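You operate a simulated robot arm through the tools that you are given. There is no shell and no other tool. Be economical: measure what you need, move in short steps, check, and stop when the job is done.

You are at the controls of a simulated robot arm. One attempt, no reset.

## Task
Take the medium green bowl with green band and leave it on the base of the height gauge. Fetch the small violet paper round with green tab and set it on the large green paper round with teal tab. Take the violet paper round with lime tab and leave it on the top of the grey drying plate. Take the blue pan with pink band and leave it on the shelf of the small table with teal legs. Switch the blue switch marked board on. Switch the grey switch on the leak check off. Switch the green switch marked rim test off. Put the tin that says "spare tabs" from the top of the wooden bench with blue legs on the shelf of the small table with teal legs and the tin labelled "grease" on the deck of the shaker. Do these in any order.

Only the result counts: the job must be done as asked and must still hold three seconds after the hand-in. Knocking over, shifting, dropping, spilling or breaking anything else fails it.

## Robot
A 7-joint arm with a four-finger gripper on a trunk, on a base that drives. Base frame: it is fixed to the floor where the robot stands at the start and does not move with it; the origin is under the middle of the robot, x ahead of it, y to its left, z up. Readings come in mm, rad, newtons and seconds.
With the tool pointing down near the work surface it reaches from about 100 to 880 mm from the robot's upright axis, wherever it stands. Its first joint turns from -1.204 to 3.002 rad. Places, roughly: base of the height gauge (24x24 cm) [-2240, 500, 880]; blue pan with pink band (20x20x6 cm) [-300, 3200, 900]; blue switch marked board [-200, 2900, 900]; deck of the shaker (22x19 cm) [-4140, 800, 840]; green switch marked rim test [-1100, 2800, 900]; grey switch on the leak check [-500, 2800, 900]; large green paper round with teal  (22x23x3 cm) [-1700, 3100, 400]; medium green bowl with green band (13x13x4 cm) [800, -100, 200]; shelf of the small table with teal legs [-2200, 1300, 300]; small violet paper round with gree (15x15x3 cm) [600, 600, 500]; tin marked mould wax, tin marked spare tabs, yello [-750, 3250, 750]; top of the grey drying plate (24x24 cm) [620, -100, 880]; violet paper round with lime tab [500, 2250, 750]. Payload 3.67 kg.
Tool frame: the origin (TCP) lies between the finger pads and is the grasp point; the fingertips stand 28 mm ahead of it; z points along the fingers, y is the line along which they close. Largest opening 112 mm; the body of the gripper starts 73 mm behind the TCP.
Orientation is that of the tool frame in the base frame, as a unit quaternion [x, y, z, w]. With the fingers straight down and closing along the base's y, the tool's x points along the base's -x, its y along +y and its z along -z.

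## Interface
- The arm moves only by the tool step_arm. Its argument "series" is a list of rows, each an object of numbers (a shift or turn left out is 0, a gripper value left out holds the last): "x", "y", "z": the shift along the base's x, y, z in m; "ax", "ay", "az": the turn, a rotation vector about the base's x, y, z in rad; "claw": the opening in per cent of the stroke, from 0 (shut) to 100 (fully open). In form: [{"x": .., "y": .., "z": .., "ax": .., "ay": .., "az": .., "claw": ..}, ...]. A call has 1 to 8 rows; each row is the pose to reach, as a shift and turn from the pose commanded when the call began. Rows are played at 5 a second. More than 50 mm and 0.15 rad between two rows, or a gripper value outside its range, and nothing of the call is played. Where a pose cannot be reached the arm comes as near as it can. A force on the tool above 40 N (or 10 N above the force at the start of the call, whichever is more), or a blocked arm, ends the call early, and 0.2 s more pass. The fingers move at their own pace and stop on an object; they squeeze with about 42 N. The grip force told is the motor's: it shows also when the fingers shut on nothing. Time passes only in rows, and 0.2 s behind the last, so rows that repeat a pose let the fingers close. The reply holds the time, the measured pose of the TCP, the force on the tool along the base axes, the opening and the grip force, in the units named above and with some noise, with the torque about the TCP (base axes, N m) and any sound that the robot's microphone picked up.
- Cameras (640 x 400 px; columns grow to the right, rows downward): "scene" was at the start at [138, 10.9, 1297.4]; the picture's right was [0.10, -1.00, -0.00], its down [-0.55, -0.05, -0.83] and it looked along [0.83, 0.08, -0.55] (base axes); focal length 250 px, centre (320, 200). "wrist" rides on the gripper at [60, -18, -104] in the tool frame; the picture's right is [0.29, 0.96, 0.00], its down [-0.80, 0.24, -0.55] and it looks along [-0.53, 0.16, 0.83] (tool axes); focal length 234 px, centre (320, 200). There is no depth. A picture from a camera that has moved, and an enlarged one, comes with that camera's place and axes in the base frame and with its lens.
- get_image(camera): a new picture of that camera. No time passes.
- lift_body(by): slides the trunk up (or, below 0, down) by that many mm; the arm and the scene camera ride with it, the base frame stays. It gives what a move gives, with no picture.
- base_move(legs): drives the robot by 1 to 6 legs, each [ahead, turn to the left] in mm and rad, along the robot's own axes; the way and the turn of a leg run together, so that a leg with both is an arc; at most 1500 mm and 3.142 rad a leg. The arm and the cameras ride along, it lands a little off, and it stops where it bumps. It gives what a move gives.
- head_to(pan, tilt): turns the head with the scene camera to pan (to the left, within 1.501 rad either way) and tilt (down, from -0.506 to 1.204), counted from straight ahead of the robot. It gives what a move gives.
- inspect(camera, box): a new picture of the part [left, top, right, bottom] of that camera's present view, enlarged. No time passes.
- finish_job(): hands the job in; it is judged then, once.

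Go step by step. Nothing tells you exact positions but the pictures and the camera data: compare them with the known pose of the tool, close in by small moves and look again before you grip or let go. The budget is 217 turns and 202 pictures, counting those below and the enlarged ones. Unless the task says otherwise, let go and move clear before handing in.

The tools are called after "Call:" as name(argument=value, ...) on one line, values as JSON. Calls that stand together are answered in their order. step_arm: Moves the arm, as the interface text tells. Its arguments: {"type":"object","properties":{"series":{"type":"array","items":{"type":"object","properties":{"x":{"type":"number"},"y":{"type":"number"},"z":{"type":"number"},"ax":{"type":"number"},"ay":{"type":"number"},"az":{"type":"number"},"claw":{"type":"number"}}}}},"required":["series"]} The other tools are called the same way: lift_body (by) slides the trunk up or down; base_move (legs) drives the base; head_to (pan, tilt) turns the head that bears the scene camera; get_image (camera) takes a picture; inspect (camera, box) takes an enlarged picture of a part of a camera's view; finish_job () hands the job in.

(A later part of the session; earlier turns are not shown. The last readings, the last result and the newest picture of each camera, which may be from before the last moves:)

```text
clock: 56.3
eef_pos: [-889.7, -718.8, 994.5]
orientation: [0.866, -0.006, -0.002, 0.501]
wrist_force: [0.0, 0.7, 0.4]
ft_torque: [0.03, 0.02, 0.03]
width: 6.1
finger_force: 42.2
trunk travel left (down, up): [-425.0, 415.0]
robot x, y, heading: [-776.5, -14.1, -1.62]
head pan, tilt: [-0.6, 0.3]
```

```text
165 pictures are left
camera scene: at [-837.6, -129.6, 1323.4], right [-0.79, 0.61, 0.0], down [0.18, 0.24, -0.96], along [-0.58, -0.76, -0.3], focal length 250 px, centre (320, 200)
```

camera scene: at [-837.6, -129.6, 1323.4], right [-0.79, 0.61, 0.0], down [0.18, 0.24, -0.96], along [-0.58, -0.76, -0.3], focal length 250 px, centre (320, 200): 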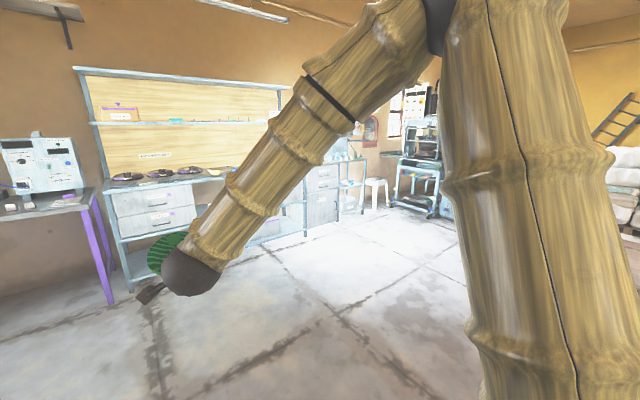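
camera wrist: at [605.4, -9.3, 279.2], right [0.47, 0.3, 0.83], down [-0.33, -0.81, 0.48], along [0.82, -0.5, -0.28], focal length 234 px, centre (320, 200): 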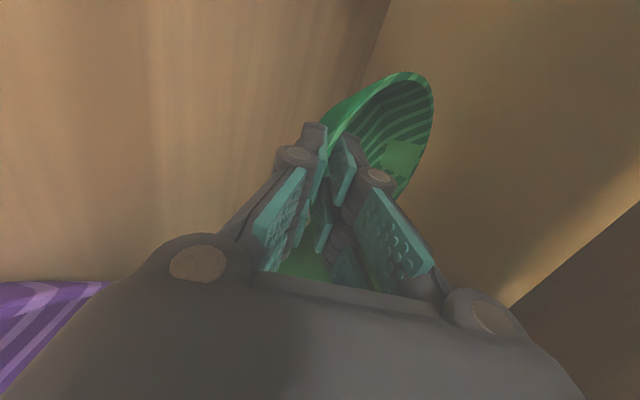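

A long central bench runs along −x at y>310, with the height gauge on it. I'll move to y≈-170, face −x, and drive alongside it, then view the gauge.

Call:
base_move(legs=[[170, 0], [0, -1.52], [1000, 0]])

Call:
head_to(pan=-0.8, tilt=0.4)

Call:
get_image(camera="scene")

```text
clock: 66.3
eef_pos: [-2515.7, -157.2, 995.0]
orientation: [0.636, -0.588, -0.339, 0.367]
wrist_force: [-0.7, 0.2, 0.4]
ft_torque: [0.0, 0.0, 0.01]
width: 6.1
finger_force: 41.4
trunk travel left (down, up): [-425.0, 415.0]
robot x, y, heading: [-1799.6, -206.6, -3.107]
head pan, tilt: [-0.6, 0.3]
```

```text
clock: 67.0
eef_pos: [-2515.1, -157.0, 994.8]
orientation: [0.635, -0.589, -0.339, 0.367]
wrist_force: [0.3, -0.2, -0.1]
ft_torque: [0.0, -0.05, -0.02]
width: 6.0
finger_force: 41.7
trunk travel left (down, up): [-425.0, 415.0]
robot x, y, heading: [-1799.1, -207.7, -3.103]
head pan, tilt: [-0.799, 0.4]
```

```text
164 pictures are left
camera scene: at [-1913.3, -141.8, 1314.2], right [0.69, 0.72, 0.0], down [0.28, -0.27, -0.92], along [-0.67, 0.64, -0.39], focal length 250 px, centre (320, 200)
```

scene: 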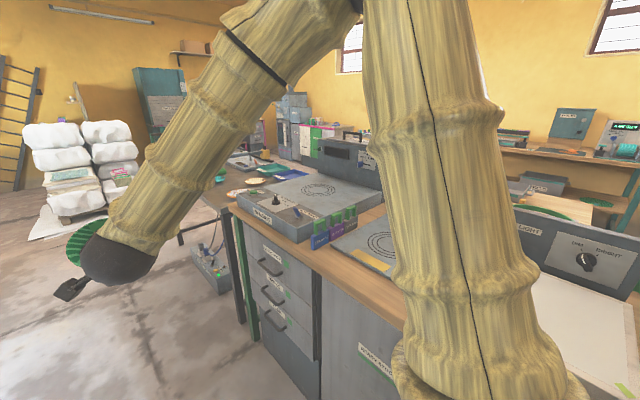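

The height gauge base is the plate with the ring at about pixel (375,240). I'll raise the trunk, drive opposite it and face it.

Call:
lift_body(by=250)

Call:
base_move(legs=[[430, -0.03], [0, -1.57]])

Call:
head_to(pan=0.0, tilt=0.8)

Call:
get_image(camera="scene")

```text
clock: 69.6
eef_pos: [-2515.7, -155.8, 1245.7]
orientation: [0.635, -0.589, -0.339, 0.367]
wrist_force: [-0.4, -0.2, 0.0]
ft_torque: [0.01, -0.04, 0.0]
width: 6.0
finger_force: 41.3
trunk travel left (down, up): [-675.0, 165.0]
robot x, y, heading: [-1794.6, -207.3, -3.102]
head pan, tilt: [-0.799, 0.4]
```

```text
clock: 76.0
eef_pos: [-2149.2, 502.7, 1244.6]
orientation: [-0.019, 0.865, 0.501, -0.012]
wrist_force: [0.7, 0.7, -0.3]
ft_torque: [0.0, 0.0, 0.0]
width: 6.2
finger_force: 41.6
trunk travel left (down, up): [-675.0, 165.0]
robot x, y, heading: [-2223.0, -216.2, 1.572]
head pan, tilt: [-0.799, 0.4]
```

```text
clock: 77.2
eef_pos: [-2149.3, 502.0, 1246.0]
orientation: [-0.018, 0.866, 0.5, -0.011]
wrist_force: [0.3, -0.3, -0.4]
ft_torque: [0.02, 0.01, 0.01]
width: 6.0
finger_force: 41.2
trunk travel left (down, up): [-675.0, 165.0]
robot x, y, heading: [-2225.0, -217.5, 1.572]
head pan, tilt: [0.0, 0.799]
```

```text
163 pictures are left
camera scene: at [-2223.8, -82.1, 1529.1], right [1.0, 0.0, 0.0], down [0.0, -0.72, -0.7], along [0.0, 0.7, -0.72], focal length 250 px, centre (320, 200)
```

scene: 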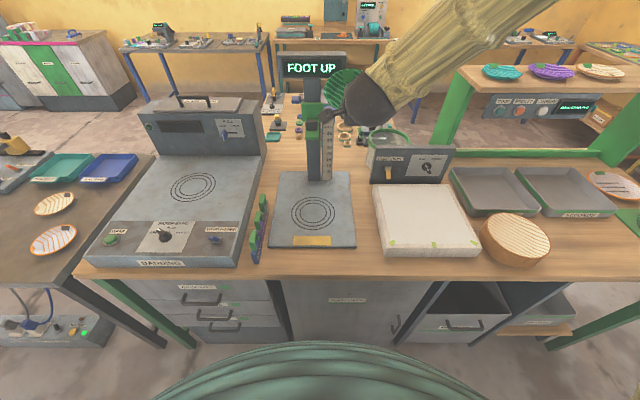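

Height gauge is right ahead, base center ≈(-2248,490,880) with a column behind. I'll zoom to check the column's overhang.

Call:
inspect(camera="scene", box=[240, 40, 460, 260])

Call:
get_image(camera="wrist")

```text
1.82 times, centred on (350, 150) of scene
camera zoom: at [-2223.8, -82.1, 1529.1], right [1.0, 0.0, 0.0], down [0.0, -0.72, -0.7], along [0.0, 0.7, -0.72], focal length 455 px, centre (266, 291)
```

zoom: 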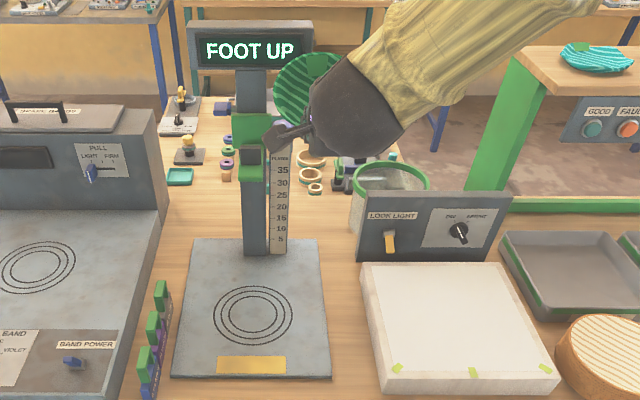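

```text
161 pictures are left
camera wrist: at [-2205.1, 400.7, 1281.2], right [-0.31, 0.47, 0.83], down [0.81, -0.33, 0.48], along [0.5, 0.82, -0.28], focal length 234 px, centre (320, 200)
```

wrist: 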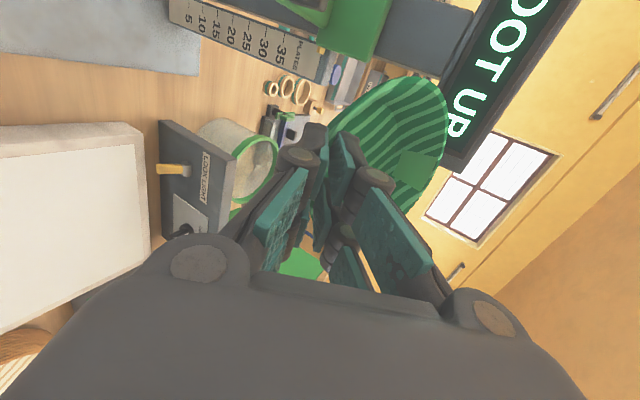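

The bowl is tilted slightly far-side-up (~12°). I'll back away from the column, center over the base, and level the bowl by pitching.

Call:
step_arm(series=[{"y": -0.045}, {"y": -0.085}, {"y": -0.085, "x": -0.045, "ax": -0.07}, {"y": -0.085, "x": -0.09, "ax": -0.14}, {"y": -0.085, "x": -0.1, "ax": -0.21}, {"y": -0.085, "x": -0.1, "ax": -0.21}])

Call:
step_arm(series=[{"z": -0.045}, {"z": -0.09}, {"z": -0.135}, {"z": -0.18}, {"z": -0.2}, {"z": -0.2}])

Call:
get_image(camera="scene")

Call:
get_image(camera="wrist")

```text
clock: 78.6
eef_pos: [-2250.6, 417.0, 1245.1]
orientation: [-0.017, 0.914, 0.406, -0.012]
wrist_force: [0.2, 0.7, 0.0]
ft_torque: [0.02, -0.02, -0.01]
width: 6.2
finger_force: 41.2
trunk travel left (down, up): [-675.0, 165.0]
robot x, y, heading: [-2225.8, -213.7, 1.572]
head pan, tilt: [0.0, 0.799]
```

```text
clock: 80.0
eef_pos: [-2248.7, 416.9, 1045.3]
orientation: [-0.017, 0.913, 0.408, -0.013]
wrist_force: [0.4, -0.3, -0.7]
ft_torque: [0.02, 0.01, 0.0]
width: 6.0
finger_force: 41.4
trunk travel left (down, up): [-675.0, 165.0]
robot x, y, heading: [-2218.8, -217.6, 1.572]
head pan, tilt: [0.0, 0.799]
```

```text
160 pictures are left
camera scene: at [-2223.9, -82.3, 1529.1], right [1.0, 0.0, 0.0], down [0.0, -0.72, -0.7], along [0.0, 0.7, -0.72], focal length 250 px, centre (320, 200)
```

scene: 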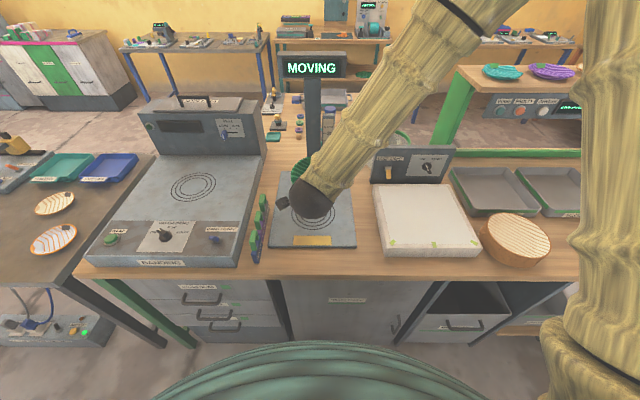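

```text
159 pictures are left
camera wrist: at [-2304.7, 324.7, 1101.4], right [-0.31, 0.63, 0.72], down [0.81, -0.22, 0.54], along [0.5, 0.75, -0.44], focal length 234 px, centre (320, 200)
```

wrist: 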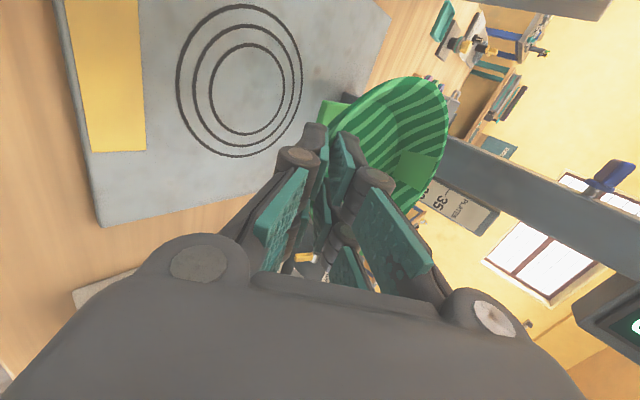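

The gauge display changed to "MOVING"; I need a closer look at whether the bowl touches the foot.

Call:
inspect(camera="scene", box=[260, 40, 400, 260])

Call:
inspect(camera="wrist", box=[270, 50, 530, 250])

```text
1.82 times, centred on (330, 150) of scene
camera zoom: at [-2223.9, -82.3, 1529.1], right [1.0, 0.0, 0.0], down [0.0, -0.72, -0.7], along [0.0, 0.7, -0.72], focal length 455 px, centre (302, 291)
```

zoom: 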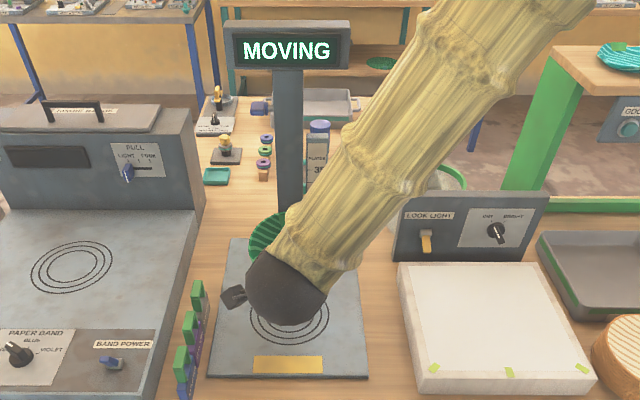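

```text
2.00 times, centred on (400, 150) of wrist
camera zoom: at [-2304.7, 324.7, 1101.4], right [-0.31, 0.63, 0.72], down [0.81, -0.22, 0.54], along [0.5, 0.75, -0.44], focal length 468 px, centre (160, 300)
```

zoom: 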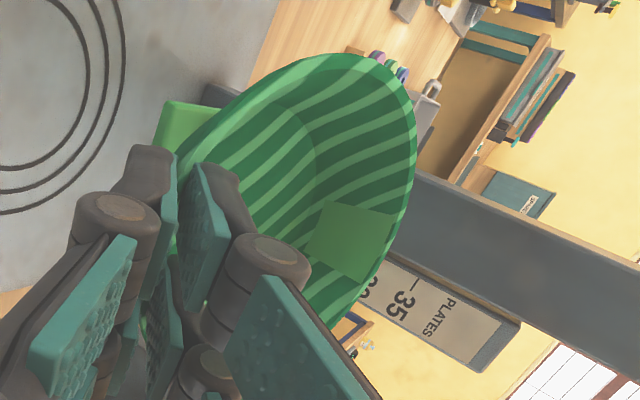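

The bowl seems to have pushed the sliding foot down. I'll lift straight back up and see what the foot does.

Call:
step_arm(series=[{"z": 0.04, "y": -0.01}, {"z": 0.08, "y": -0.03}, {"z": 0.12, "y": -0.06}, {"z": 0.16, "y": -0.09}, {"z": 0.2, "y": -0.11}, {"z": 0.2, "y": -0.11}])

Call:
get_image(camera="scene")

Call:
get_image(camera="wrist")

```text
clock: 81.4
eef_pos: [-2247.5, 308.8, 1244.9]
orientation: [-0.017, 0.913, 0.406, -0.013]
wrist_force: [0.1, 0.3, -1.6]
ft_torque: [0.03, 0.0, 0.01]
width: 5.7
finger_force: 41.7
trunk travel left (down, up): [-675.0, 165.0]
robot x, y, heading: [-2225.4, -215.4, 1.572]
head pan, tilt: [0.0, 0.799]
```

```text
156 pictures are left
camera scene: at [-2224.7, -80.5, 1528.9], right [1.0, 0.0, 0.0], down [0.0, -0.72, -0.7], along [0.0, 0.7, -0.72], focal length 250 px, centre (320, 200)
```

scene: 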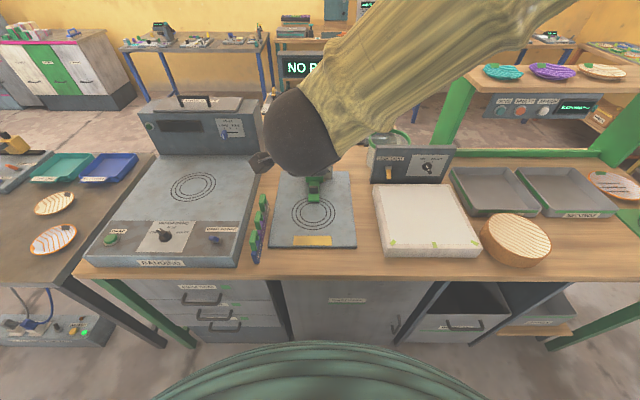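

```text
155 pictures are left
camera wrist: at [-2303.7, 216.8, 1301.3], right [-0.31, 0.63, 0.71], down [0.81, -0.22, 0.54], along [0.5, 0.75, -0.44], focal length 234 px, centre (320, 200)
```

wrist: 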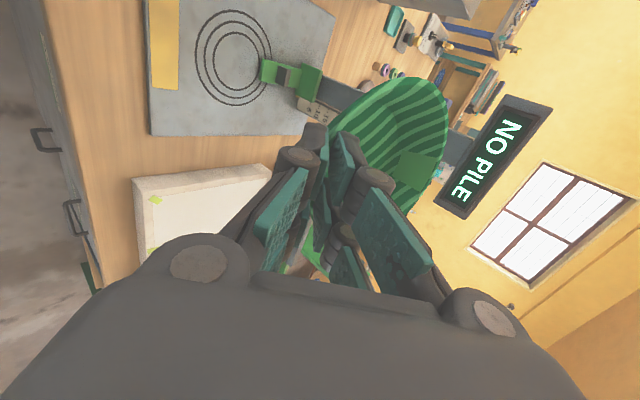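

The foot has slid down onto the plate near its back ("NO PILE"), tip at y≈520. There is still room in front (plate spans y 345–700), so I'll set the bowl there, centered about y=430.

Call:
step_arm(series=[{"y": 0.02, "z": -0.04}, {"y": 0.04, "z": -0.08}, {"y": 0.052, "z": -0.125}, {"y": 0.052, "z": -0.17}, {"y": 0.052, "z": -0.215}, {"y": 0.052, "z": -0.25}, {"y": 0.052, "z": -0.25}])

Call:
get_image(camera="scene")

Call:
get_image(camera="wrist")

```text
clock: 83.0
eef_pos: [-2248.7, 359.5, 996.0]
orientation: [-0.017, 0.913, 0.407, -0.014]
wrist_force: [0.2, -0.3, -0.1]
ft_torque: [0.02, 0.03, 0.02]
width: 6.0
finger_force: 41.2
trunk travel left (down, up): [-675.0, 165.0]
robot x, y, heading: [-2223.7, -214.9, 1.571]
head pan, tilt: [0.0, 0.799]
```

```text
154 pictures are left
camera scene: at [-2224.0, -83.2, 1529.2], right [1.0, 0.0, 0.0], down [0.0, -0.72, -0.7], along [0.0, 0.7, -0.72], focal length 250 px, centre (320, 200)
```

scene: 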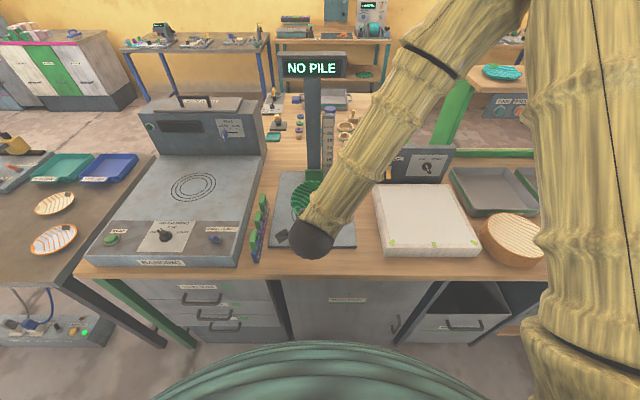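

```text
153 pictures are left
camera wrist: at [-2304.7, 267.1, 1052.7], right [-0.31, 0.63, 0.72], down [0.81, -0.22, 0.54], along [0.49, 0.75, -0.44], focal length 234 px, centre (320, 200)
```

wrist: 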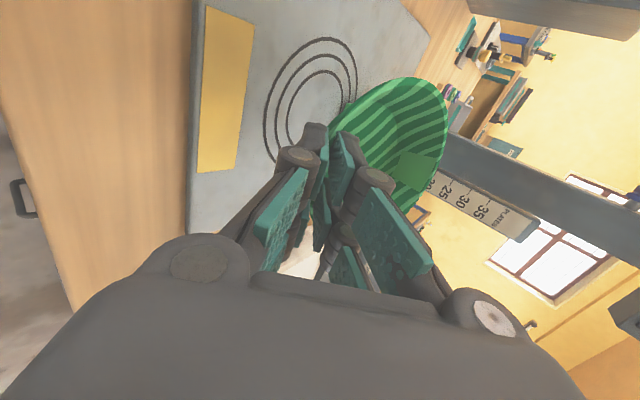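

Call:
step_arm(series=[{"z": -0.02}, {"z": -0.04}, {"z": -0.05}, {"z": -0.05}])

Call:
inspect(camera="scene", box=[260, 140, 380, 260])

Call:
inspect(camera="wrist", box=[240, 30, 500, 230])

```text
clock: 84.0
eef_pos: [-2248.5, 359.6, 944.7]
orientation: [-0.016, 0.913, 0.407, -0.014]
wrist_force: [0.4, 0.3, 0.6]
ft_torque: [-0.01, -0.03, 0.06]
width: 6.0
finger_force: 41.0
trunk travel left (down, up): [-675.0, 165.0]
robot x, y, heading: [-2224.0, -216.8, 1.568]
head pan, tilt: [0.0, 0.799]
```

```text
3.33 times, centred on (320, 200) of scene
camera zoom: at [-2224.0, -82.3, 1529.1], right [1.0, 0.0, 0.0], down [0.0, -0.72, -0.7], along [0.0, 0.7, -0.72], focal length 834 px, centre (320, 200)
```

zoom: 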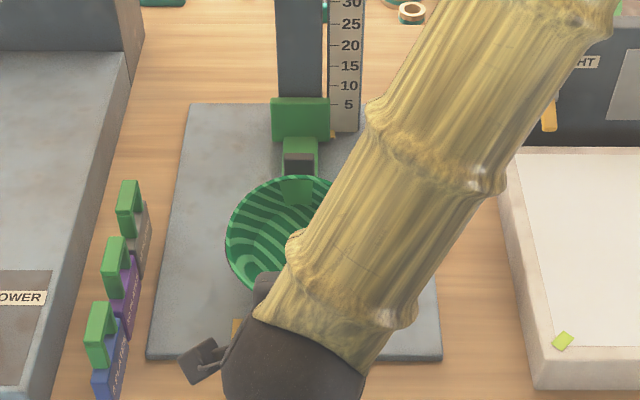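

```text
2.00 times, centred on (370, 130) of wrist
camera zoom: at [-2305.2, 267.3, 1002.1], right [-0.31, 0.63, 0.72], down [0.81, -0.22, 0.54], along [0.5, 0.75, -0.44], focal length 468 px, centre (220, 340)
```

zoom: 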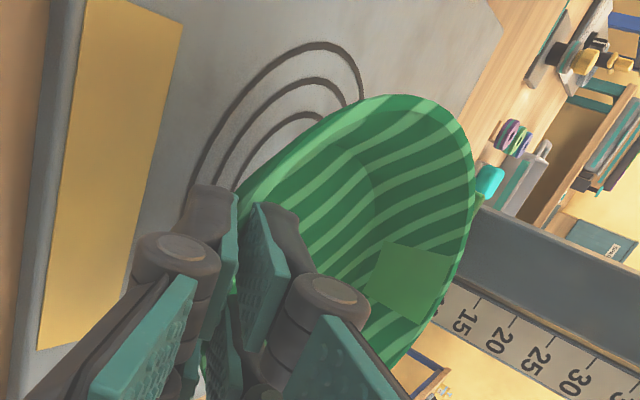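

Call:
step_arm(series=[{"z": -0.004, "y": -0.012}, {"z": -0.008, "y": -0.012}, {"z": -0.012, "y": -0.012}, {"z": -0.016, "y": -0.012}, {"z": -0.016, "y": -0.012}])

Call:
inspect(camera="wrist", box=[240, 30, 500, 230])

```text
clock: 85.2
eef_pos: [-2248.7, 348.0, 929.4]
orientation: [-0.018, 0.914, 0.406, -0.014]
wrist_force: [0.8, 0.8, -1.0]
ft_torque: [-0.02, 0.04, -0.01]
width: 6.2
finger_force: 41.0
trunk travel left (down, up): [-675.0, 165.0]
robot x, y, heading: [-2220.0, -213.8, 1.573]
head pan, tilt: [0.0, 0.799]
```

```text
2.00 times, centred on (370, 130) of wrist
camera zoom: at [-2305.4, 255.7, 985.7], right [-0.31, 0.63, 0.71], down [0.81, -0.22, 0.54], along [0.5, 0.75, -0.44], focal length 468 px, centre (220, 340)
```

zoom: 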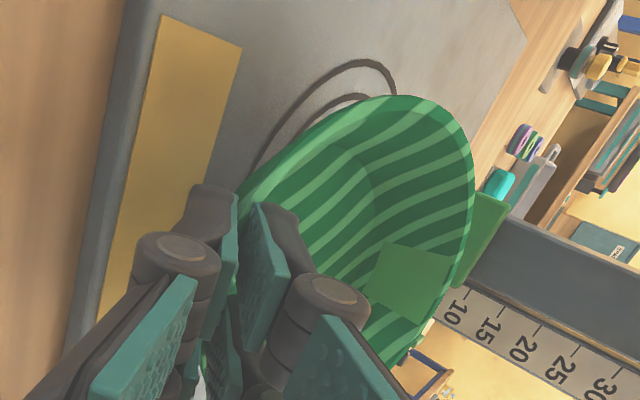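

Call:
step_arm(series=[{"z": -0.003}, {"z": -0.006}, {"z": -0.008}, {"z": -0.008}])

Call:
step_arm(series=[{"z": -0.003}, {"z": -0.006}, {"z": -0.008}, {"z": -0.008}])

Call:
inspect(camera="scene", box=[260, 140, 380, 260])

```text
clock: 86.2
eef_pos: [-2248.8, 348.2, 920.8]
orientation: [-0.018, 0.913, 0.407, -0.013]
wrist_force: [-1.2, -0.4, -0.4]
ft_torque: [-0.01, -0.03, 0.0]
width: 5.8
finger_force: 40.7
trunk travel left (down, up): [-675.0, 165.0]
robot x, y, heading: [-2226.2, -216.7, 1.575]
head pan, tilt: [0.0, 0.799]
```

```text
clock: 87.2
eef_pos: [-2249.4, 345.8, 913.7]
orientation: [-0.017, 0.913, 0.407, -0.014]
wrist_force: [0.4, -5.0, 17.7]
ft_torque: [0.62, 0.08, 0.05]
width: 6.2
finger_force: 40.4
trunk travel left (down, up): [-675.0, 165.0]
robot x, y, heading: [-2225.7, -213.8, 1.574]
head pan, tilt: [0.0, 0.799]
```

```text
3.33 times, centred on (320, 200) of scene
camera zoom: at [-2223.9, -83.9, 1529.4], right [1.0, 0.0, 0.0], down [0.0, -0.72, -0.7], along [0.0, 0.7, -0.72], focal length 834 px, centre (320, 200)
```

zoom: 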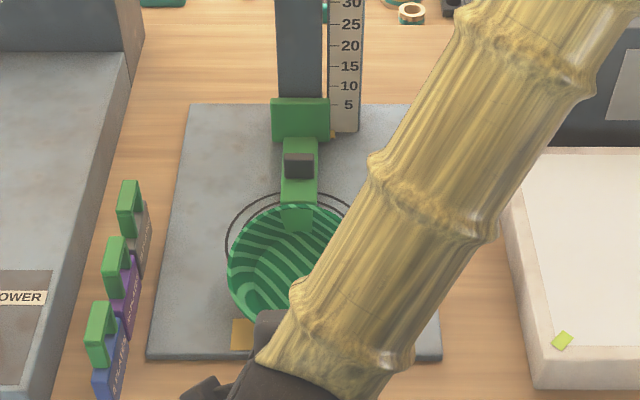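

Contact is centered under the bowl. I'll open slightly and retract along the tool axis.

Call:
step_arm(series=[{"z": 0.001, "claw": 11}, {"z": 0.002, "claw": 13}, {"z": 0.002, "claw": 13}, {"z": 0.012, "y": -0.012, "claw": 14}, {"z": 0.03, "y": -0.032, "claw": 14}, {"z": 0.055, "y": -0.06, "claw": 14}, {"z": 0.09, "y": -0.09, "claw": 20}])

Call:
get_image(camera="scene")

Call:
get_image(camera="wrist")

```text
clock: 88.8
eef_pos: [-2274.6, 282.1, 995.4]
orientation: [-0.017, 0.913, 0.408, -0.013]
wrist_force: [-0.2, -0.1, -1.1]
ft_torque: [0.06, 0.03, -0.02]
width: 22.5
finger_force: 0.1
out of reach, approached as far as the arm can: row 6, 7
trunk travel left (down, up): [-675.0, 165.0]
robot x, y, heading: [-2229.5, -215.2, 1.573]
head pan, tilt: [0.0, 0.799]
```

```text
148 pictures are left
camera scene: at [-2225.1, -83.3, 1529.1], right [1.0, 0.0, 0.0], down [0.0, -0.72, -0.7], along [0.0, 0.7, -0.72], focal length 250 px, centre (320, 200)
```

scene: 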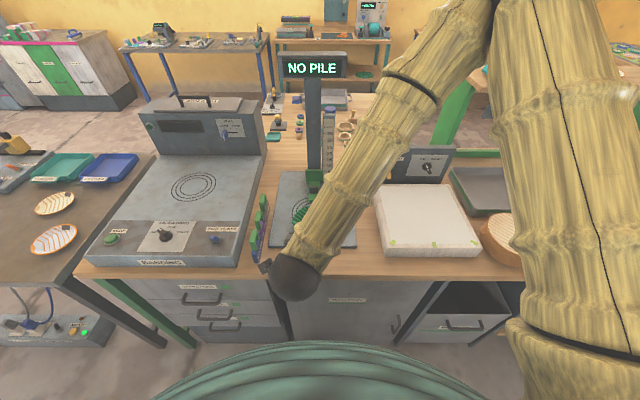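

```text
147 pictures are left
camera wrist: at [-2331.2, 190.0, 1051.8], right [-0.31, 0.63, 0.71], down [0.81, -0.22, 0.54], along [0.5, 0.75, -0.44], focal length 234 px, centre (320, 200)
```

wrist: 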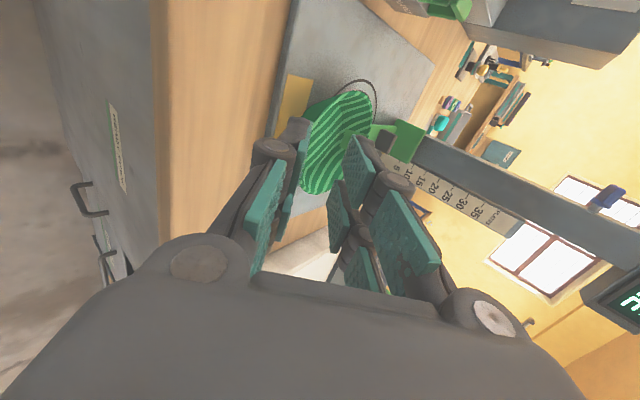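

The bowl sits flat on the base. Now I'd like to restore the gauge's foot to its up position: go tool-down above it, roll back 90°.

Call:
step_arm(series=[{"z": 0.045}, {"z": 0.09}, {"z": 0.13, "ax": -0.14}, {"z": 0.16, "ax": -0.28}, {"z": 0.18, "ax": -0.42}, {"z": 0.2, "ax": -0.56}, {"z": 0.2, "ax": -0.7}, {"z": 0.2, "ax": -0.84}])

Call:
step_arm(series=[{"az": 0.15}, {"az": 0.3}, {"az": 0.45}, {"az": 0.6}, {"az": 0.75}, {"az": 0.9}, {"az": 1.05}, {"az": 1.2}])

Call:
step_arm(series=[{"az": 0.15}, {"az": 0.3}, {"az": 0.37}, {"az": 0.37, "y": 0.04}, {"az": 0.37, "y": 0.09}, {"az": 0.37, "y": 0.13}, {"az": 0.37, "y": 0.17}, {"az": 0.37, "y": 0.2}])

Call:
get_image(camera="scene")

Call:
get_image(camera="wrist")

```text
clock: 90.6
eef_pos: [-2275.3, 282.8, 1194.6]
orientation: [-0.01, 1.0, -0.002, -0.02]
wrist_force: [-0.4, -0.3, -0.3]
ft_torque: [0.0, -0.01, -0.01]
width: 22.7
finger_force: 0.0
out of reach, approached as far as the arm can: row 1, 2
trunk travel left (down, up): [-675.0, 165.0]
robot x, y, heading: [-2221.1, -215.5, 1.572]
head pan, tilt: [0.0, 0.799]
```

```text
clock: 92.4
eef_pos: [-2275.3, 282.7, 1194.9]
orientation: [-0.573, 0.819, -0.012, -0.015]
wrist_force: [0.4, 0.0, -0.7]
ft_torque: [0.02, -0.03, 0.01]
width: 22.5
finger_force: 0.1
trunk travel left (down, up): [-675.0, 165.0]
robot x, y, heading: [-2224.6, -217.0, 1.575]
head pan, tilt: [0.0, 0.799]
```

```text
clock: 94.2
eef_pos: [-2274.8, 484.1, 1194.8]
orientation: [0.713, -0.701, 0.014, 0.013]
wrist_force: [0.0, 0.4, 0.2]
ft_torque: [-0.01, -0.01, -0.04]
width: 22.5
finger_force: 0.1
trunk travel left (down, up): [-675.0, 165.0]
robot x, y, heading: [-2223.2, -213.1, 1.574]
head pan, tilt: [0.0, 0.799]
```

```text
146 pictures are left
camera scene: at [-2224.0, -81.5, 1529.0], right [1.0, 0.0, 0.0], down [0.0, -0.72, -0.7], along [0.0, 0.7, -0.72], focal length 250 px, centre (320, 200)
```

scene: 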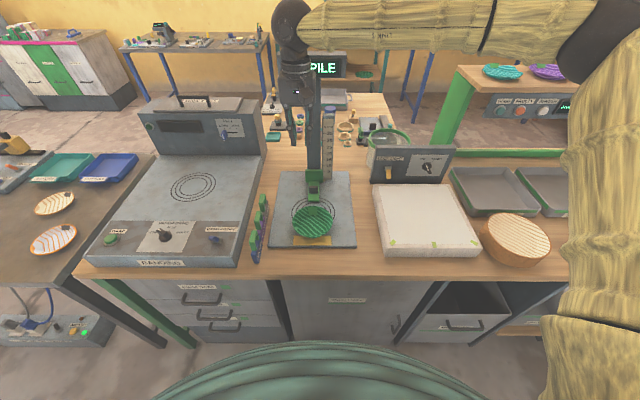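

```text
145 pictures are left
camera wrist: at [-2256.2, 427.3, 1301.2], right [-0.95, -0.31, 0.01], down [-0.26, 0.81, 0.52], along [-0.17, 0.49, -0.85], focal length 234 px, centre (320, 200)
```

wrist: 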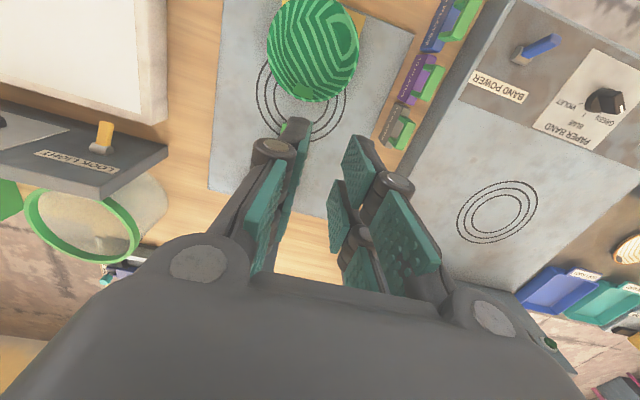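

Call:
inspect(camera="scene", box=[255, 140, 375, 260])

Call:
inspect(camera="scene", box=[255, 60, 375, 160])

```text
3.33 times, centred on (315, 200) of scene
camera zoom: at [-2224.0, -81.5, 1529.0], right [1.0, 0.0, 0.0], down [0.0, -0.72, -0.7], along [0.0, 0.7, -0.72], focal length 834 px, centre (337, 200)
```

zoom: 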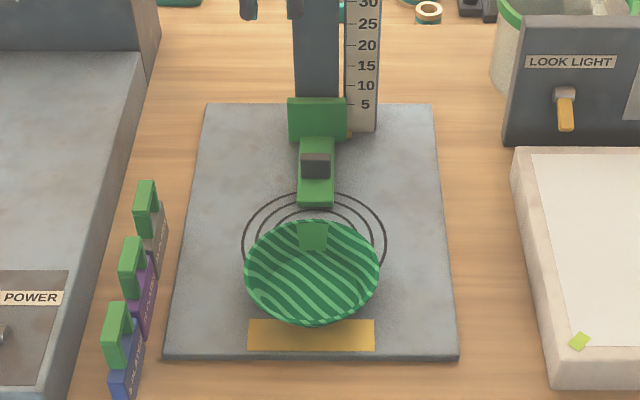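

```text
4.00 times, centred on (315, 110) of scene
camera zoom: at [-2224.0, -81.5, 1529.0], right [1.0, 0.0, 0.0], down [0.0, -0.72, -0.7], along [0.0, 0.7, -0.72], focal length 1001 px, centre (340, 560)
```

zoom: 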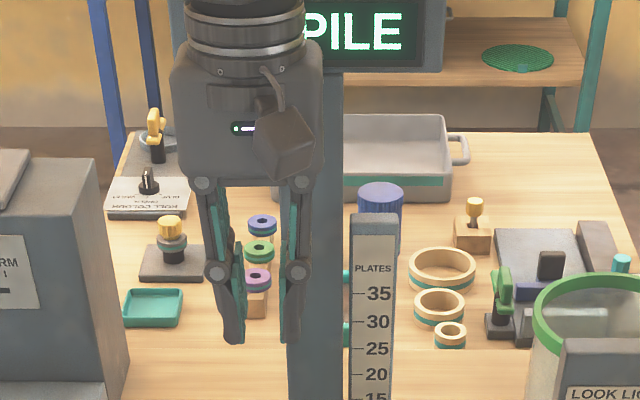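

Foot knob is at about (-2248,563,~915). I'll move above it and descend in stages.

Call:
step_arm(series=[{"x": 0.015, "y": 0.04, "claw": 55}, {"x": 0.027, "y": 0.076}, {"x": 0.027, "y": 0.076, "z": -0.045}, {"x": 0.027, "y": 0.076, "z": -0.09}, {"x": 0.027, "y": 0.076, "z": -0.135}, {"x": 0.027, "y": 0.076, "z": -0.18}, {"x": 0.027, "y": 0.076, "z": -0.2}, {"x": 0.027, "y": 0.076, "z": -0.2}])

Call:
inspect(camera="scene", box=[255, 100, 375, 260])

Call:
get_image(camera="wrist")

```text
clock: 96.0
eef_pos: [-2247.6, 559.3, 995.0]
orientation: [0.714, -0.7, 0.015, 0.013]
wrist_force: [0.0, -1.6, 0.2]
ft_torque: [-0.04, 0.0, 0.02]
width: 61.8
finger_force: 0.2
trunk travel left (down, up): [-675.0, 165.0]
robot x, y, heading: [-2224.6, -212.1, 1.577]
head pan, tilt: [0.0, 0.799]
```

```text
2.50 times, centred on (315, 180) of scene
camera zoom: at [-2223.7, -82.0, 1529.1], right [1.0, 0.0, 0.0], down [0.0, -0.72, -0.7], along [0.0, 0.7, -0.72], focal length 626 px, centre (332, 250)
```

zoom: 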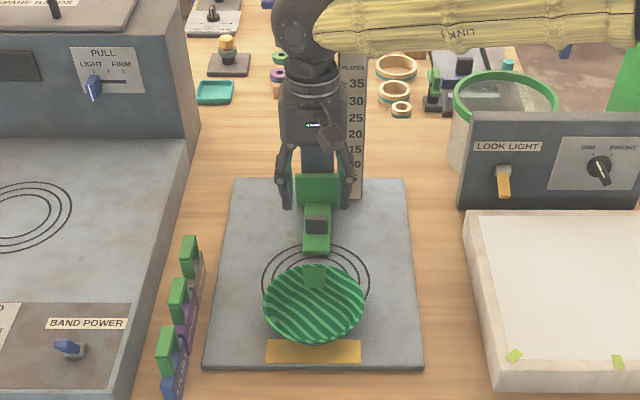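

```text
141 pictures are left
camera wrist: at [-2229.6, 503.2, 1100.4], right [-0.95, -0.31, 0.01], down [-0.26, 0.81, 0.52], along [-0.17, 0.5, -0.85], focal length 234 px, centre (320, 200)
```

wrist: 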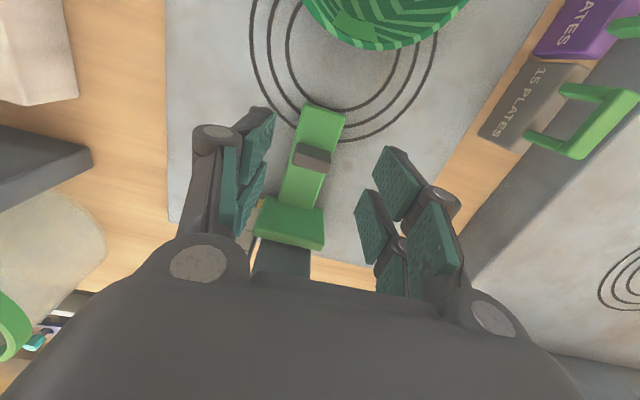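

The fingers straddle the foot arm well. Descend to it and close gently.

Call:
step_arm(series=[{"z": -0.04, "y": 0.008}, {"z": -0.07, "y": 0.008}, {"z": -0.081, "y": 0.008}, {"z": -0.081, "y": 0.008}])

Call:
get_image(camera="wrist")

Call:
step_arm(series=[{"claw": 30}, {"claw": 0}, {"claw": 0}, {"claw": 0}])

Call:
get_image(camera="wrist")

```text
clock: 97.0
eef_pos: [-2247.2, 565.6, 915.1]
orientation: [0.713, -0.701, 0.014, 0.013]
wrist_force: [-0.4, -1.6, 0.6]
ft_torque: [0.02, 0.02, -0.01]
width: 61.7
finger_force: 0.0
trunk travel left (down, up): [-675.0, 165.0]
robot x, y, heading: [-2219.2, -214.3, 1.571]
head pan, tilt: [0.0, 0.799]
```

```text
140 pictures are left
camera wrist: at [-2229.2, 510.5, 1020.7], right [-0.95, -0.31, 0.01], down [-0.26, 0.81, 0.52], along [-0.17, 0.5, -0.85], focal length 234 px, centre (320, 200)
```

wrist: 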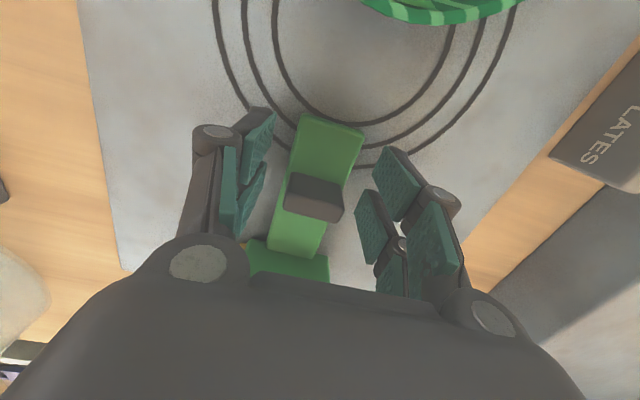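

```text
clock: 98.0
eef_pos: [-2247.5, 566.3, 914.2]
orientation: [0.714, -0.7, 0.015, 0.013]
wrist_force: [-1.0, 1.0, -0.5]
ft_torque: [0.02, 0.04, -0.51]
width: 33.5
finger_force: 45.0
trunk travel left (down, up): [-675.0, 165.0]
robot x, y, heading: [-2223.8, -216.0, 1.568]
head pan, tilt: [0.0, 0.799]
```

```text
139 pictures are left
camera wrist: at [-2229.4, 510.9, 1020.6], right [-0.95, -0.31, 0.01], down [-0.26, 0.81, 0.52], along [-0.17, 0.5, -0.85], focal length 234 px, centre (320, 200)
```

wrist: 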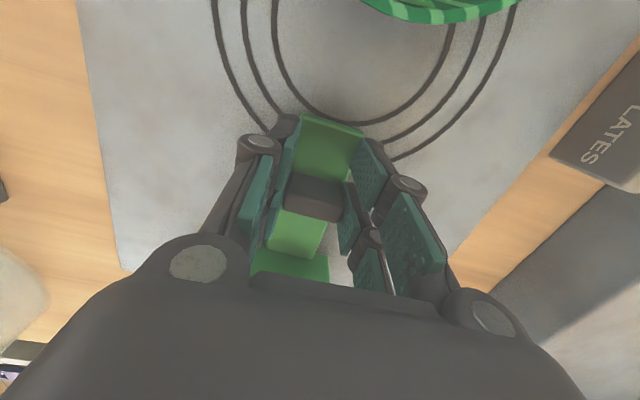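

Gripped (33 mm). Now lift the foot straight up, stepwise.

Call:
step_arm(series=[{"z": 0.03}, {"z": 0.06}, {"z": 0.09}, {"z": 0.12}, {"z": 0.15}, {"z": 0.18}, {"z": 0.2}, {"z": 0.2}])

Call:
step_arm(series=[{"z": 0.02}, {"z": 0.04}, {"z": 0.06}, {"z": 0.08}, {"z": 0.08}])

Call:
get_image(camera="scene")

```text
clock: 99.8
eef_pos: [-2247.0, 566.7, 1115.7]
orientation: [0.713, -0.7, 0.014, 0.013]
wrist_force: [0.7, -6.0, -0.5]
ft_torque: [0.06, 0.04, -0.43]
width: 33.6
finger_force: 45.1
trunk travel left (down, up): [-675.0, 165.0]
robot x, y, heading: [-2224.2, -212.7, 1.57]
head pan, tilt: [0.0, 0.799]
```

```text
clock: 100.7
eef_pos: [-2247.7, 568.2, 1175.4]
orientation: [0.713, -0.701, 0.02, 0.014]
wrist_force: [-2.2, 8.0, -12.6]
ft_torque: [0.85, 0.41, -0.54]
width: 33.6
finger_force: 45.2
trunk travel left (down, up): [-675.0, 165.0]
robot x, y, heading: [-2227.3, -211.7, 1.574]
head pan, tilt: [0.0, 0.799]
stopped in row 4: the force on the tool passed its limit at 48 N (the readings are from after the stop); the commanded pose is now the measured one
```

```text
138 pictures are left
camera scene: at [-2224.7, -80.0, 1528.8], right [1.0, 0.0, 0.0], down [0.0, -0.72, -0.7], along [0.0, 0.7, -0.72], focal length 250 px, centre (320, 200)
```

scene: 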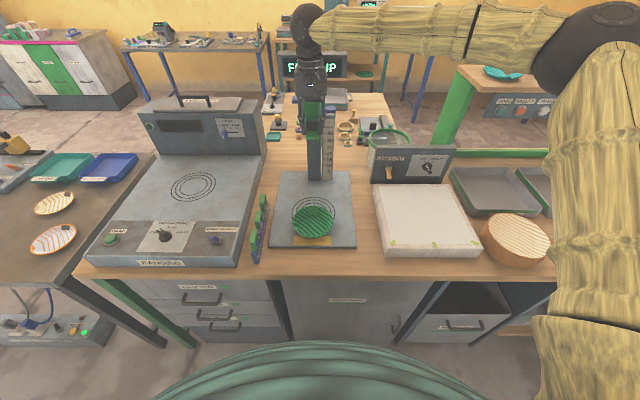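

It hit the top stop and reads "FOOT UP". Release and watch.

Call:
step_arm(series=[{"claw": 45}, {"claw": 60}, {"claw": 60}, {"claw": 60}, {"claw": 60}, {"claw": 60}])

Call:
inspect(camera="scene", box=[255, 40, 375, 260])

```text
clock: 102.1
eef_pos: [-2248.0, 564.5, 1178.6]
orientation: [0.713, -0.7, 0.019, 0.014]
wrist_force: [-0.3, -0.1, 1.0]
ft_torque: [0.02, -0.04, -0.05]
width: 67.1
finger_force: 0.1
trunk travel left (down, up): [-675.0, 165.0]
robot x, y, heading: [-2221.1, -217.0, 1.571]
head pan, tilt: [0.0, 0.799]
```

```text
1.82 times, centred on (315, 150) of scene
camera zoom: at [-2223.9, -82.0, 1529.1], right [1.0, 0.0, 0.0], down [0.0, -0.72, -0.7], along [0.0, 0.7, -0.72], focal length 455 px, centre (329, 291)
```

zoom: 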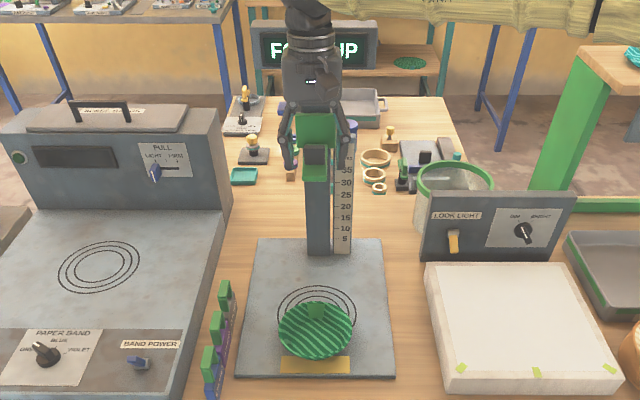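

The foot stays up. Retreat upward and back, then head for the small violet round.

Call:
step_arm(series=[{"z": 0.045}, {"z": 0.09}, {"z": 0.135}, {"z": 0.15, "y": -0.04}, {"z": 0.15, "y": -0.09}, {"z": 0.15, "y": -0.135}, {"z": 0.15, "y": -0.18}, {"z": 0.15, "y": -0.22}])

Call:
step_arm(series=[{"y": -0.045}, {"y": -0.09}, {"y": -0.13}, {"y": -0.13}])

Call:
get_image(camera="scene")

```text
clock: 103.9
eef_pos: [-2247.8, 342.3, 1329.4]
orientation: [0.714, -0.7, 0.018, 0.014]
wrist_force: [0.7, -0.5, -0.1]
ft_torque: [0.02, -0.01, 0.02]
width: 67.2
finger_force: 0.1
trunk travel left (down, up): [-675.0, 165.0]
robot x, y, heading: [-2221.1, -214.9, 1.566]
head pan, tilt: [0.0, 0.799]
```

```text
clock: 104.9
eef_pos: [-2246.1, 214.3, 1327.5]
orientation: [0.713, -0.701, 0.02, 0.015]
wrist_force: [0.1, 0.4, -0.7]
ft_torque: [-0.05, -0.02, 0.01]
width: 67.2
finger_force: 0.1
trunk travel left (down, up): [-675.0, 165.0]
robot x, y, heading: [-2225.3, -217.5, 1.576]
head pan, tilt: [0.0, 0.799]
```

```text
136 pictures are left
camera scene: at [-2223.7, -80.9, 1529.0], right [1.0, 0.0, 0.0], down [0.0, -0.72, -0.7], along [0.0, 0.7, -0.72], focal length 250 px, centre (320, 200)
```

scene: 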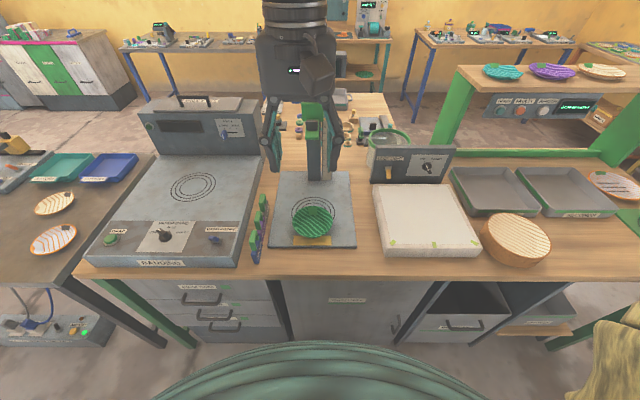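

Bowl done. Now I drive to the left part of the shelf unit for the small violet round (disc ≈(580,570,505), tab toward the front).

Call:
base_move(legs=[[0, -1.57], [900, 0], [880, 0]])

Call:
base_move(legs=[[0, 1.57], [780, 0], [0, -1.57]])

Call:
lift_body(by=-350)

Call:
head_to(pan=0.0, tilt=0.5)

Call:
get_image(camera="scene")

```text
clock: 117.7
eef_pos: [-18.5, -214.2, 1328.0]
orientation: [-0.003, 1.0, -0.004, -0.023]
wrist_force: [-0.4, 0.4, -0.9]
ft_torque: [0.02, 0.02, 0.01]
width: 67.2
finger_force: 0.0
trunk travel left (down, up): [-675.0, 165.0]
robot x, y, heading: [-448.9, -232.2, -0.015]
head pan, tilt: [0.0, 0.799]
```

```text
clock: 129.6
eef_pos: [-10.0, 569.3, 1327.6]
orientation: [-0.002, 1.0, -0.003, -0.024]
wrist_force: [0.3, 0.1, 0.4]
ft_torque: [0.0, 0.0, -0.03]
width: 67.4
finger_force: 0.1
trunk travel left (down, up): [-675.0, 165.0]
robot x, y, heading: [-441.2, 550.9, -0.016]
head pan, tilt: [0.0, 0.799]
```

```text
clock: 133.0
eef_pos: [-9.5, 569.9, 977.8]
orientation: [-0.002, 1.0, -0.004, -0.024]
wrist_force: [-0.7, 0.1, 0.3]
ft_torque: [-0.01, 0.04, -0.03]
width: 67.2
finger_force: 0.0
trunk travel left (down, up): [-325.0, 515.0]
robot x, y, heading: [-439.9, 551.1, -0.015]
head pan, tilt: [0.0, 0.799]
```

```text
clock: 133.8
eef_pos: [-9.9, 569.4, 979.0]
orientation: [-0.003, 1.0, -0.003, -0.024]
wrist_force: [1.4, 0.0, 0.3]
ft_torque: [-0.02, -0.01, 0.05]
width: 67.2
finger_force: 0.0
trunk travel left (down, up): [-325.0, 515.0]
robot x, y, heading: [-439.9, 547.5, -0.013]
head pan, tilt: [0.0, 0.499]
```

```text
135 pictures are left
camera scene: at [-299.1, 552.3, 1205.0], right [-0.01, -1.0, 0.0], down [-0.48, 0.01, -0.88], along [0.88, -0.01, -0.48], focal length 250 px, centre (320, 200)
```

scene: 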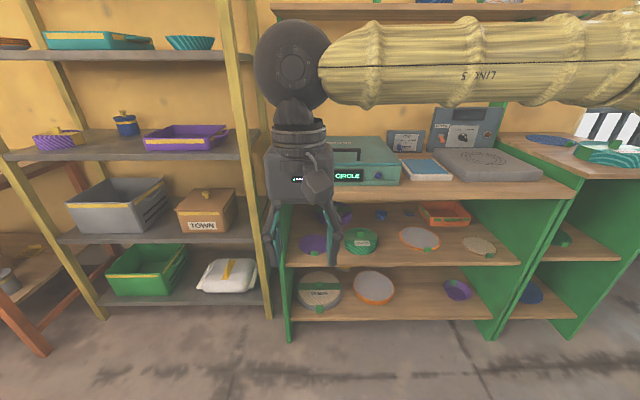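

I'll pitch the tool forward here in free space, going outward a bit.

Call:
step_arm(series=[{"x": 0.02, "z": -0.02, "ay": -0.12}, {"x": 0.04, "z": -0.04, "ay": -0.24}, {"x": 0.06, "z": -0.06, "ay": -0.36}, {"x": 0.08, "z": -0.08, "ay": -0.48}, {"x": 0.1, "z": -0.1, "ay": -0.6}, {"x": 0.12, "z": -0.12, "ay": -0.72}, {"x": 0.14, "z": -0.13, "ay": -0.8}, {"x": 0.14, "z": -0.13, "ay": -0.8}])

Call:
lift_body(by=-300)

Call:
get_image(camera="scene")

Call:
get_image(camera="wrist")

```text
clock: 135.6
eef_pos: [130.8, 570.8, 847.3]
orientation: [-0.002, 0.93, -0.003, 0.368]
wrist_force: [-0.3, -0.1, -0.8]
ft_torque: [-0.04, 0.0, -0.02]
width: 67.5
finger_force: 0.1
trunk travel left (down, up): [-325.0, 515.0]
robot x, y, heading: [-436.3, 552.4, -0.015]
head pan, tilt: [0.0, 0.499]
```

```text
clock: 138.6
eef_pos: [129.1, 569.3, 548.3]
orientation: [0.0, 0.93, -0.004, 0.368]
wrist_force: [-0.1, -0.1, -0.6]
ft_torque: [-0.01, 0.02, 0.01]
width: 67.4
finger_force: 0.1
trunk travel left (down, up): [-25.0, 815.0]
robot x, y, heading: [-439.5, 554.3, -0.014]
head pan, tilt: [0.0, 0.499]
```

```text
134 pictures are left
camera scene: at [-299.2, 552.4, 905.1], right [-0.01, -1.0, 0.0], down [-0.48, 0.01, -0.88], along [0.88, -0.01, -0.48], focal length 250 px, centre (320, 200)
```

scene: 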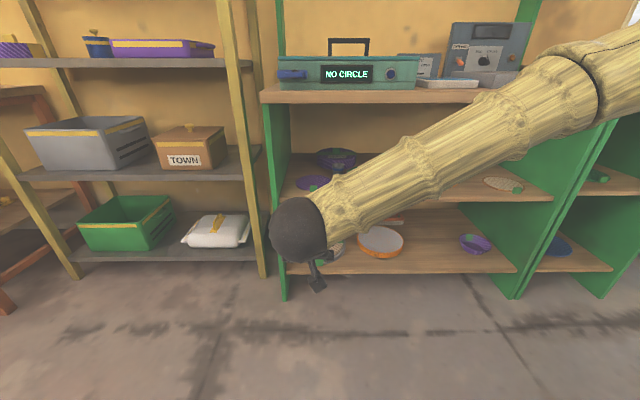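

```text
133 pictures are left
camera wrist: at [14.1, 552.6, 582.9], right [-0.21, 0.96, -0.2], down [0.2, 0.25, 0.95], along [0.96, 0.16, -0.25], focal length 234 px, centre (320, 200)
```

wrist: 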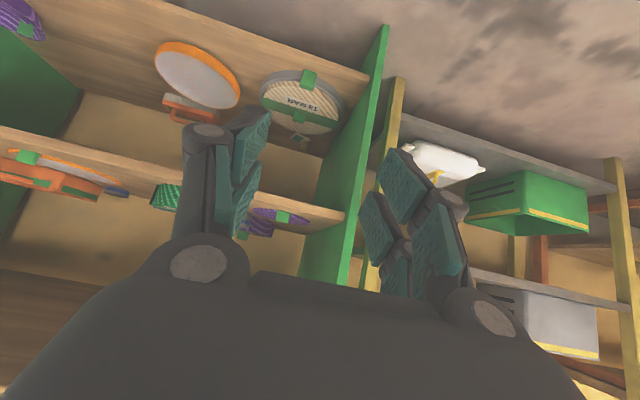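

Good pose. Drive forward 270 and look at the tab closely.

Call:
base_move(legs=[[270, 0]])

Call:
get_image(camera="wrist")

Call:
get_image(camera="scene")

```text
clock: 140.5
eef_pos: [404.8, 567.2, 548.2]
orientation: [-0.001, 0.93, -0.004, 0.368]
wrist_force: [0.5, 0.2, 0.9]
ft_torque: [-0.01, -0.01, -0.01]
width: 67.2
finger_force: 0.1
trunk travel left (down, up): [-25.0, 815.0]
robot x, y, heading: [-163.6, 548.3, -0.008]
head pan, tilt: [0.0, 0.499]
```

```text
132 pictures are left
camera wrist: at [288.9, 550.0, 582.8], right [-0.21, 0.96, -0.2], down [0.2, 0.25, 0.95], along [0.96, 0.16, -0.25], focal length 234 px, centre (320, 200)
```

wrist: 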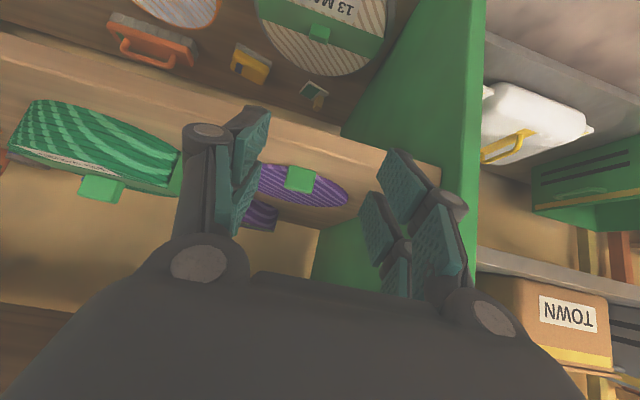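

```text
131 pictures are left
camera scene: at [-24.4, 549.3, 905.1], right [-0.01, -1.0, 0.0], down [-0.48, 0.01, -0.88], along [0.88, -0.01, -0.48], focal length 250 px, centre (320, 200)
```

scene: 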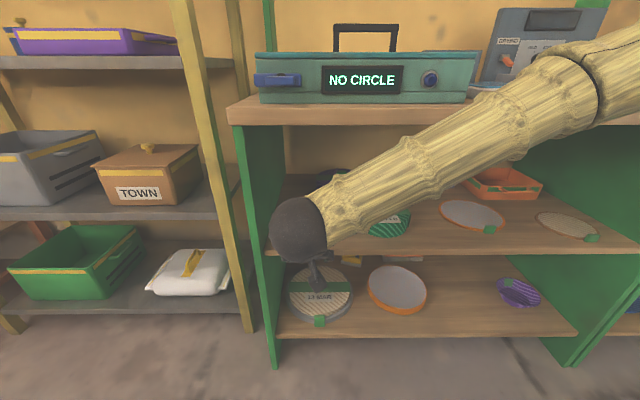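

Call:
inspect(camera="wrist", box=[240, 130, 380, 230])

```text
4.00 times, centred on (310, 180) of wrist
camera zoom: at [288.9, 550.0, 582.8], right [-0.21, 0.96, -0.2], down [0.2, 0.25, 0.95], along [0.96, 0.16, -0.25], focal length 937 px, centre (360, 280)
```

zoom: 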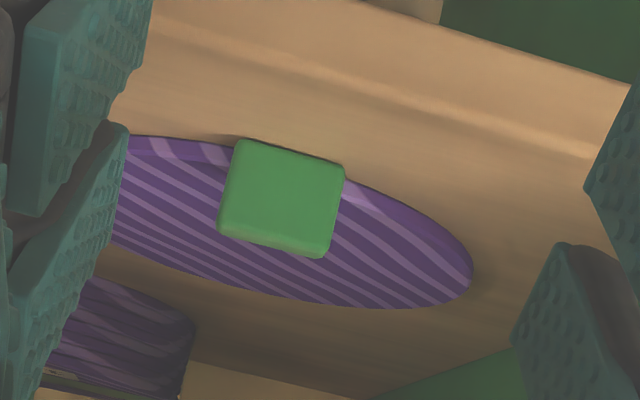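

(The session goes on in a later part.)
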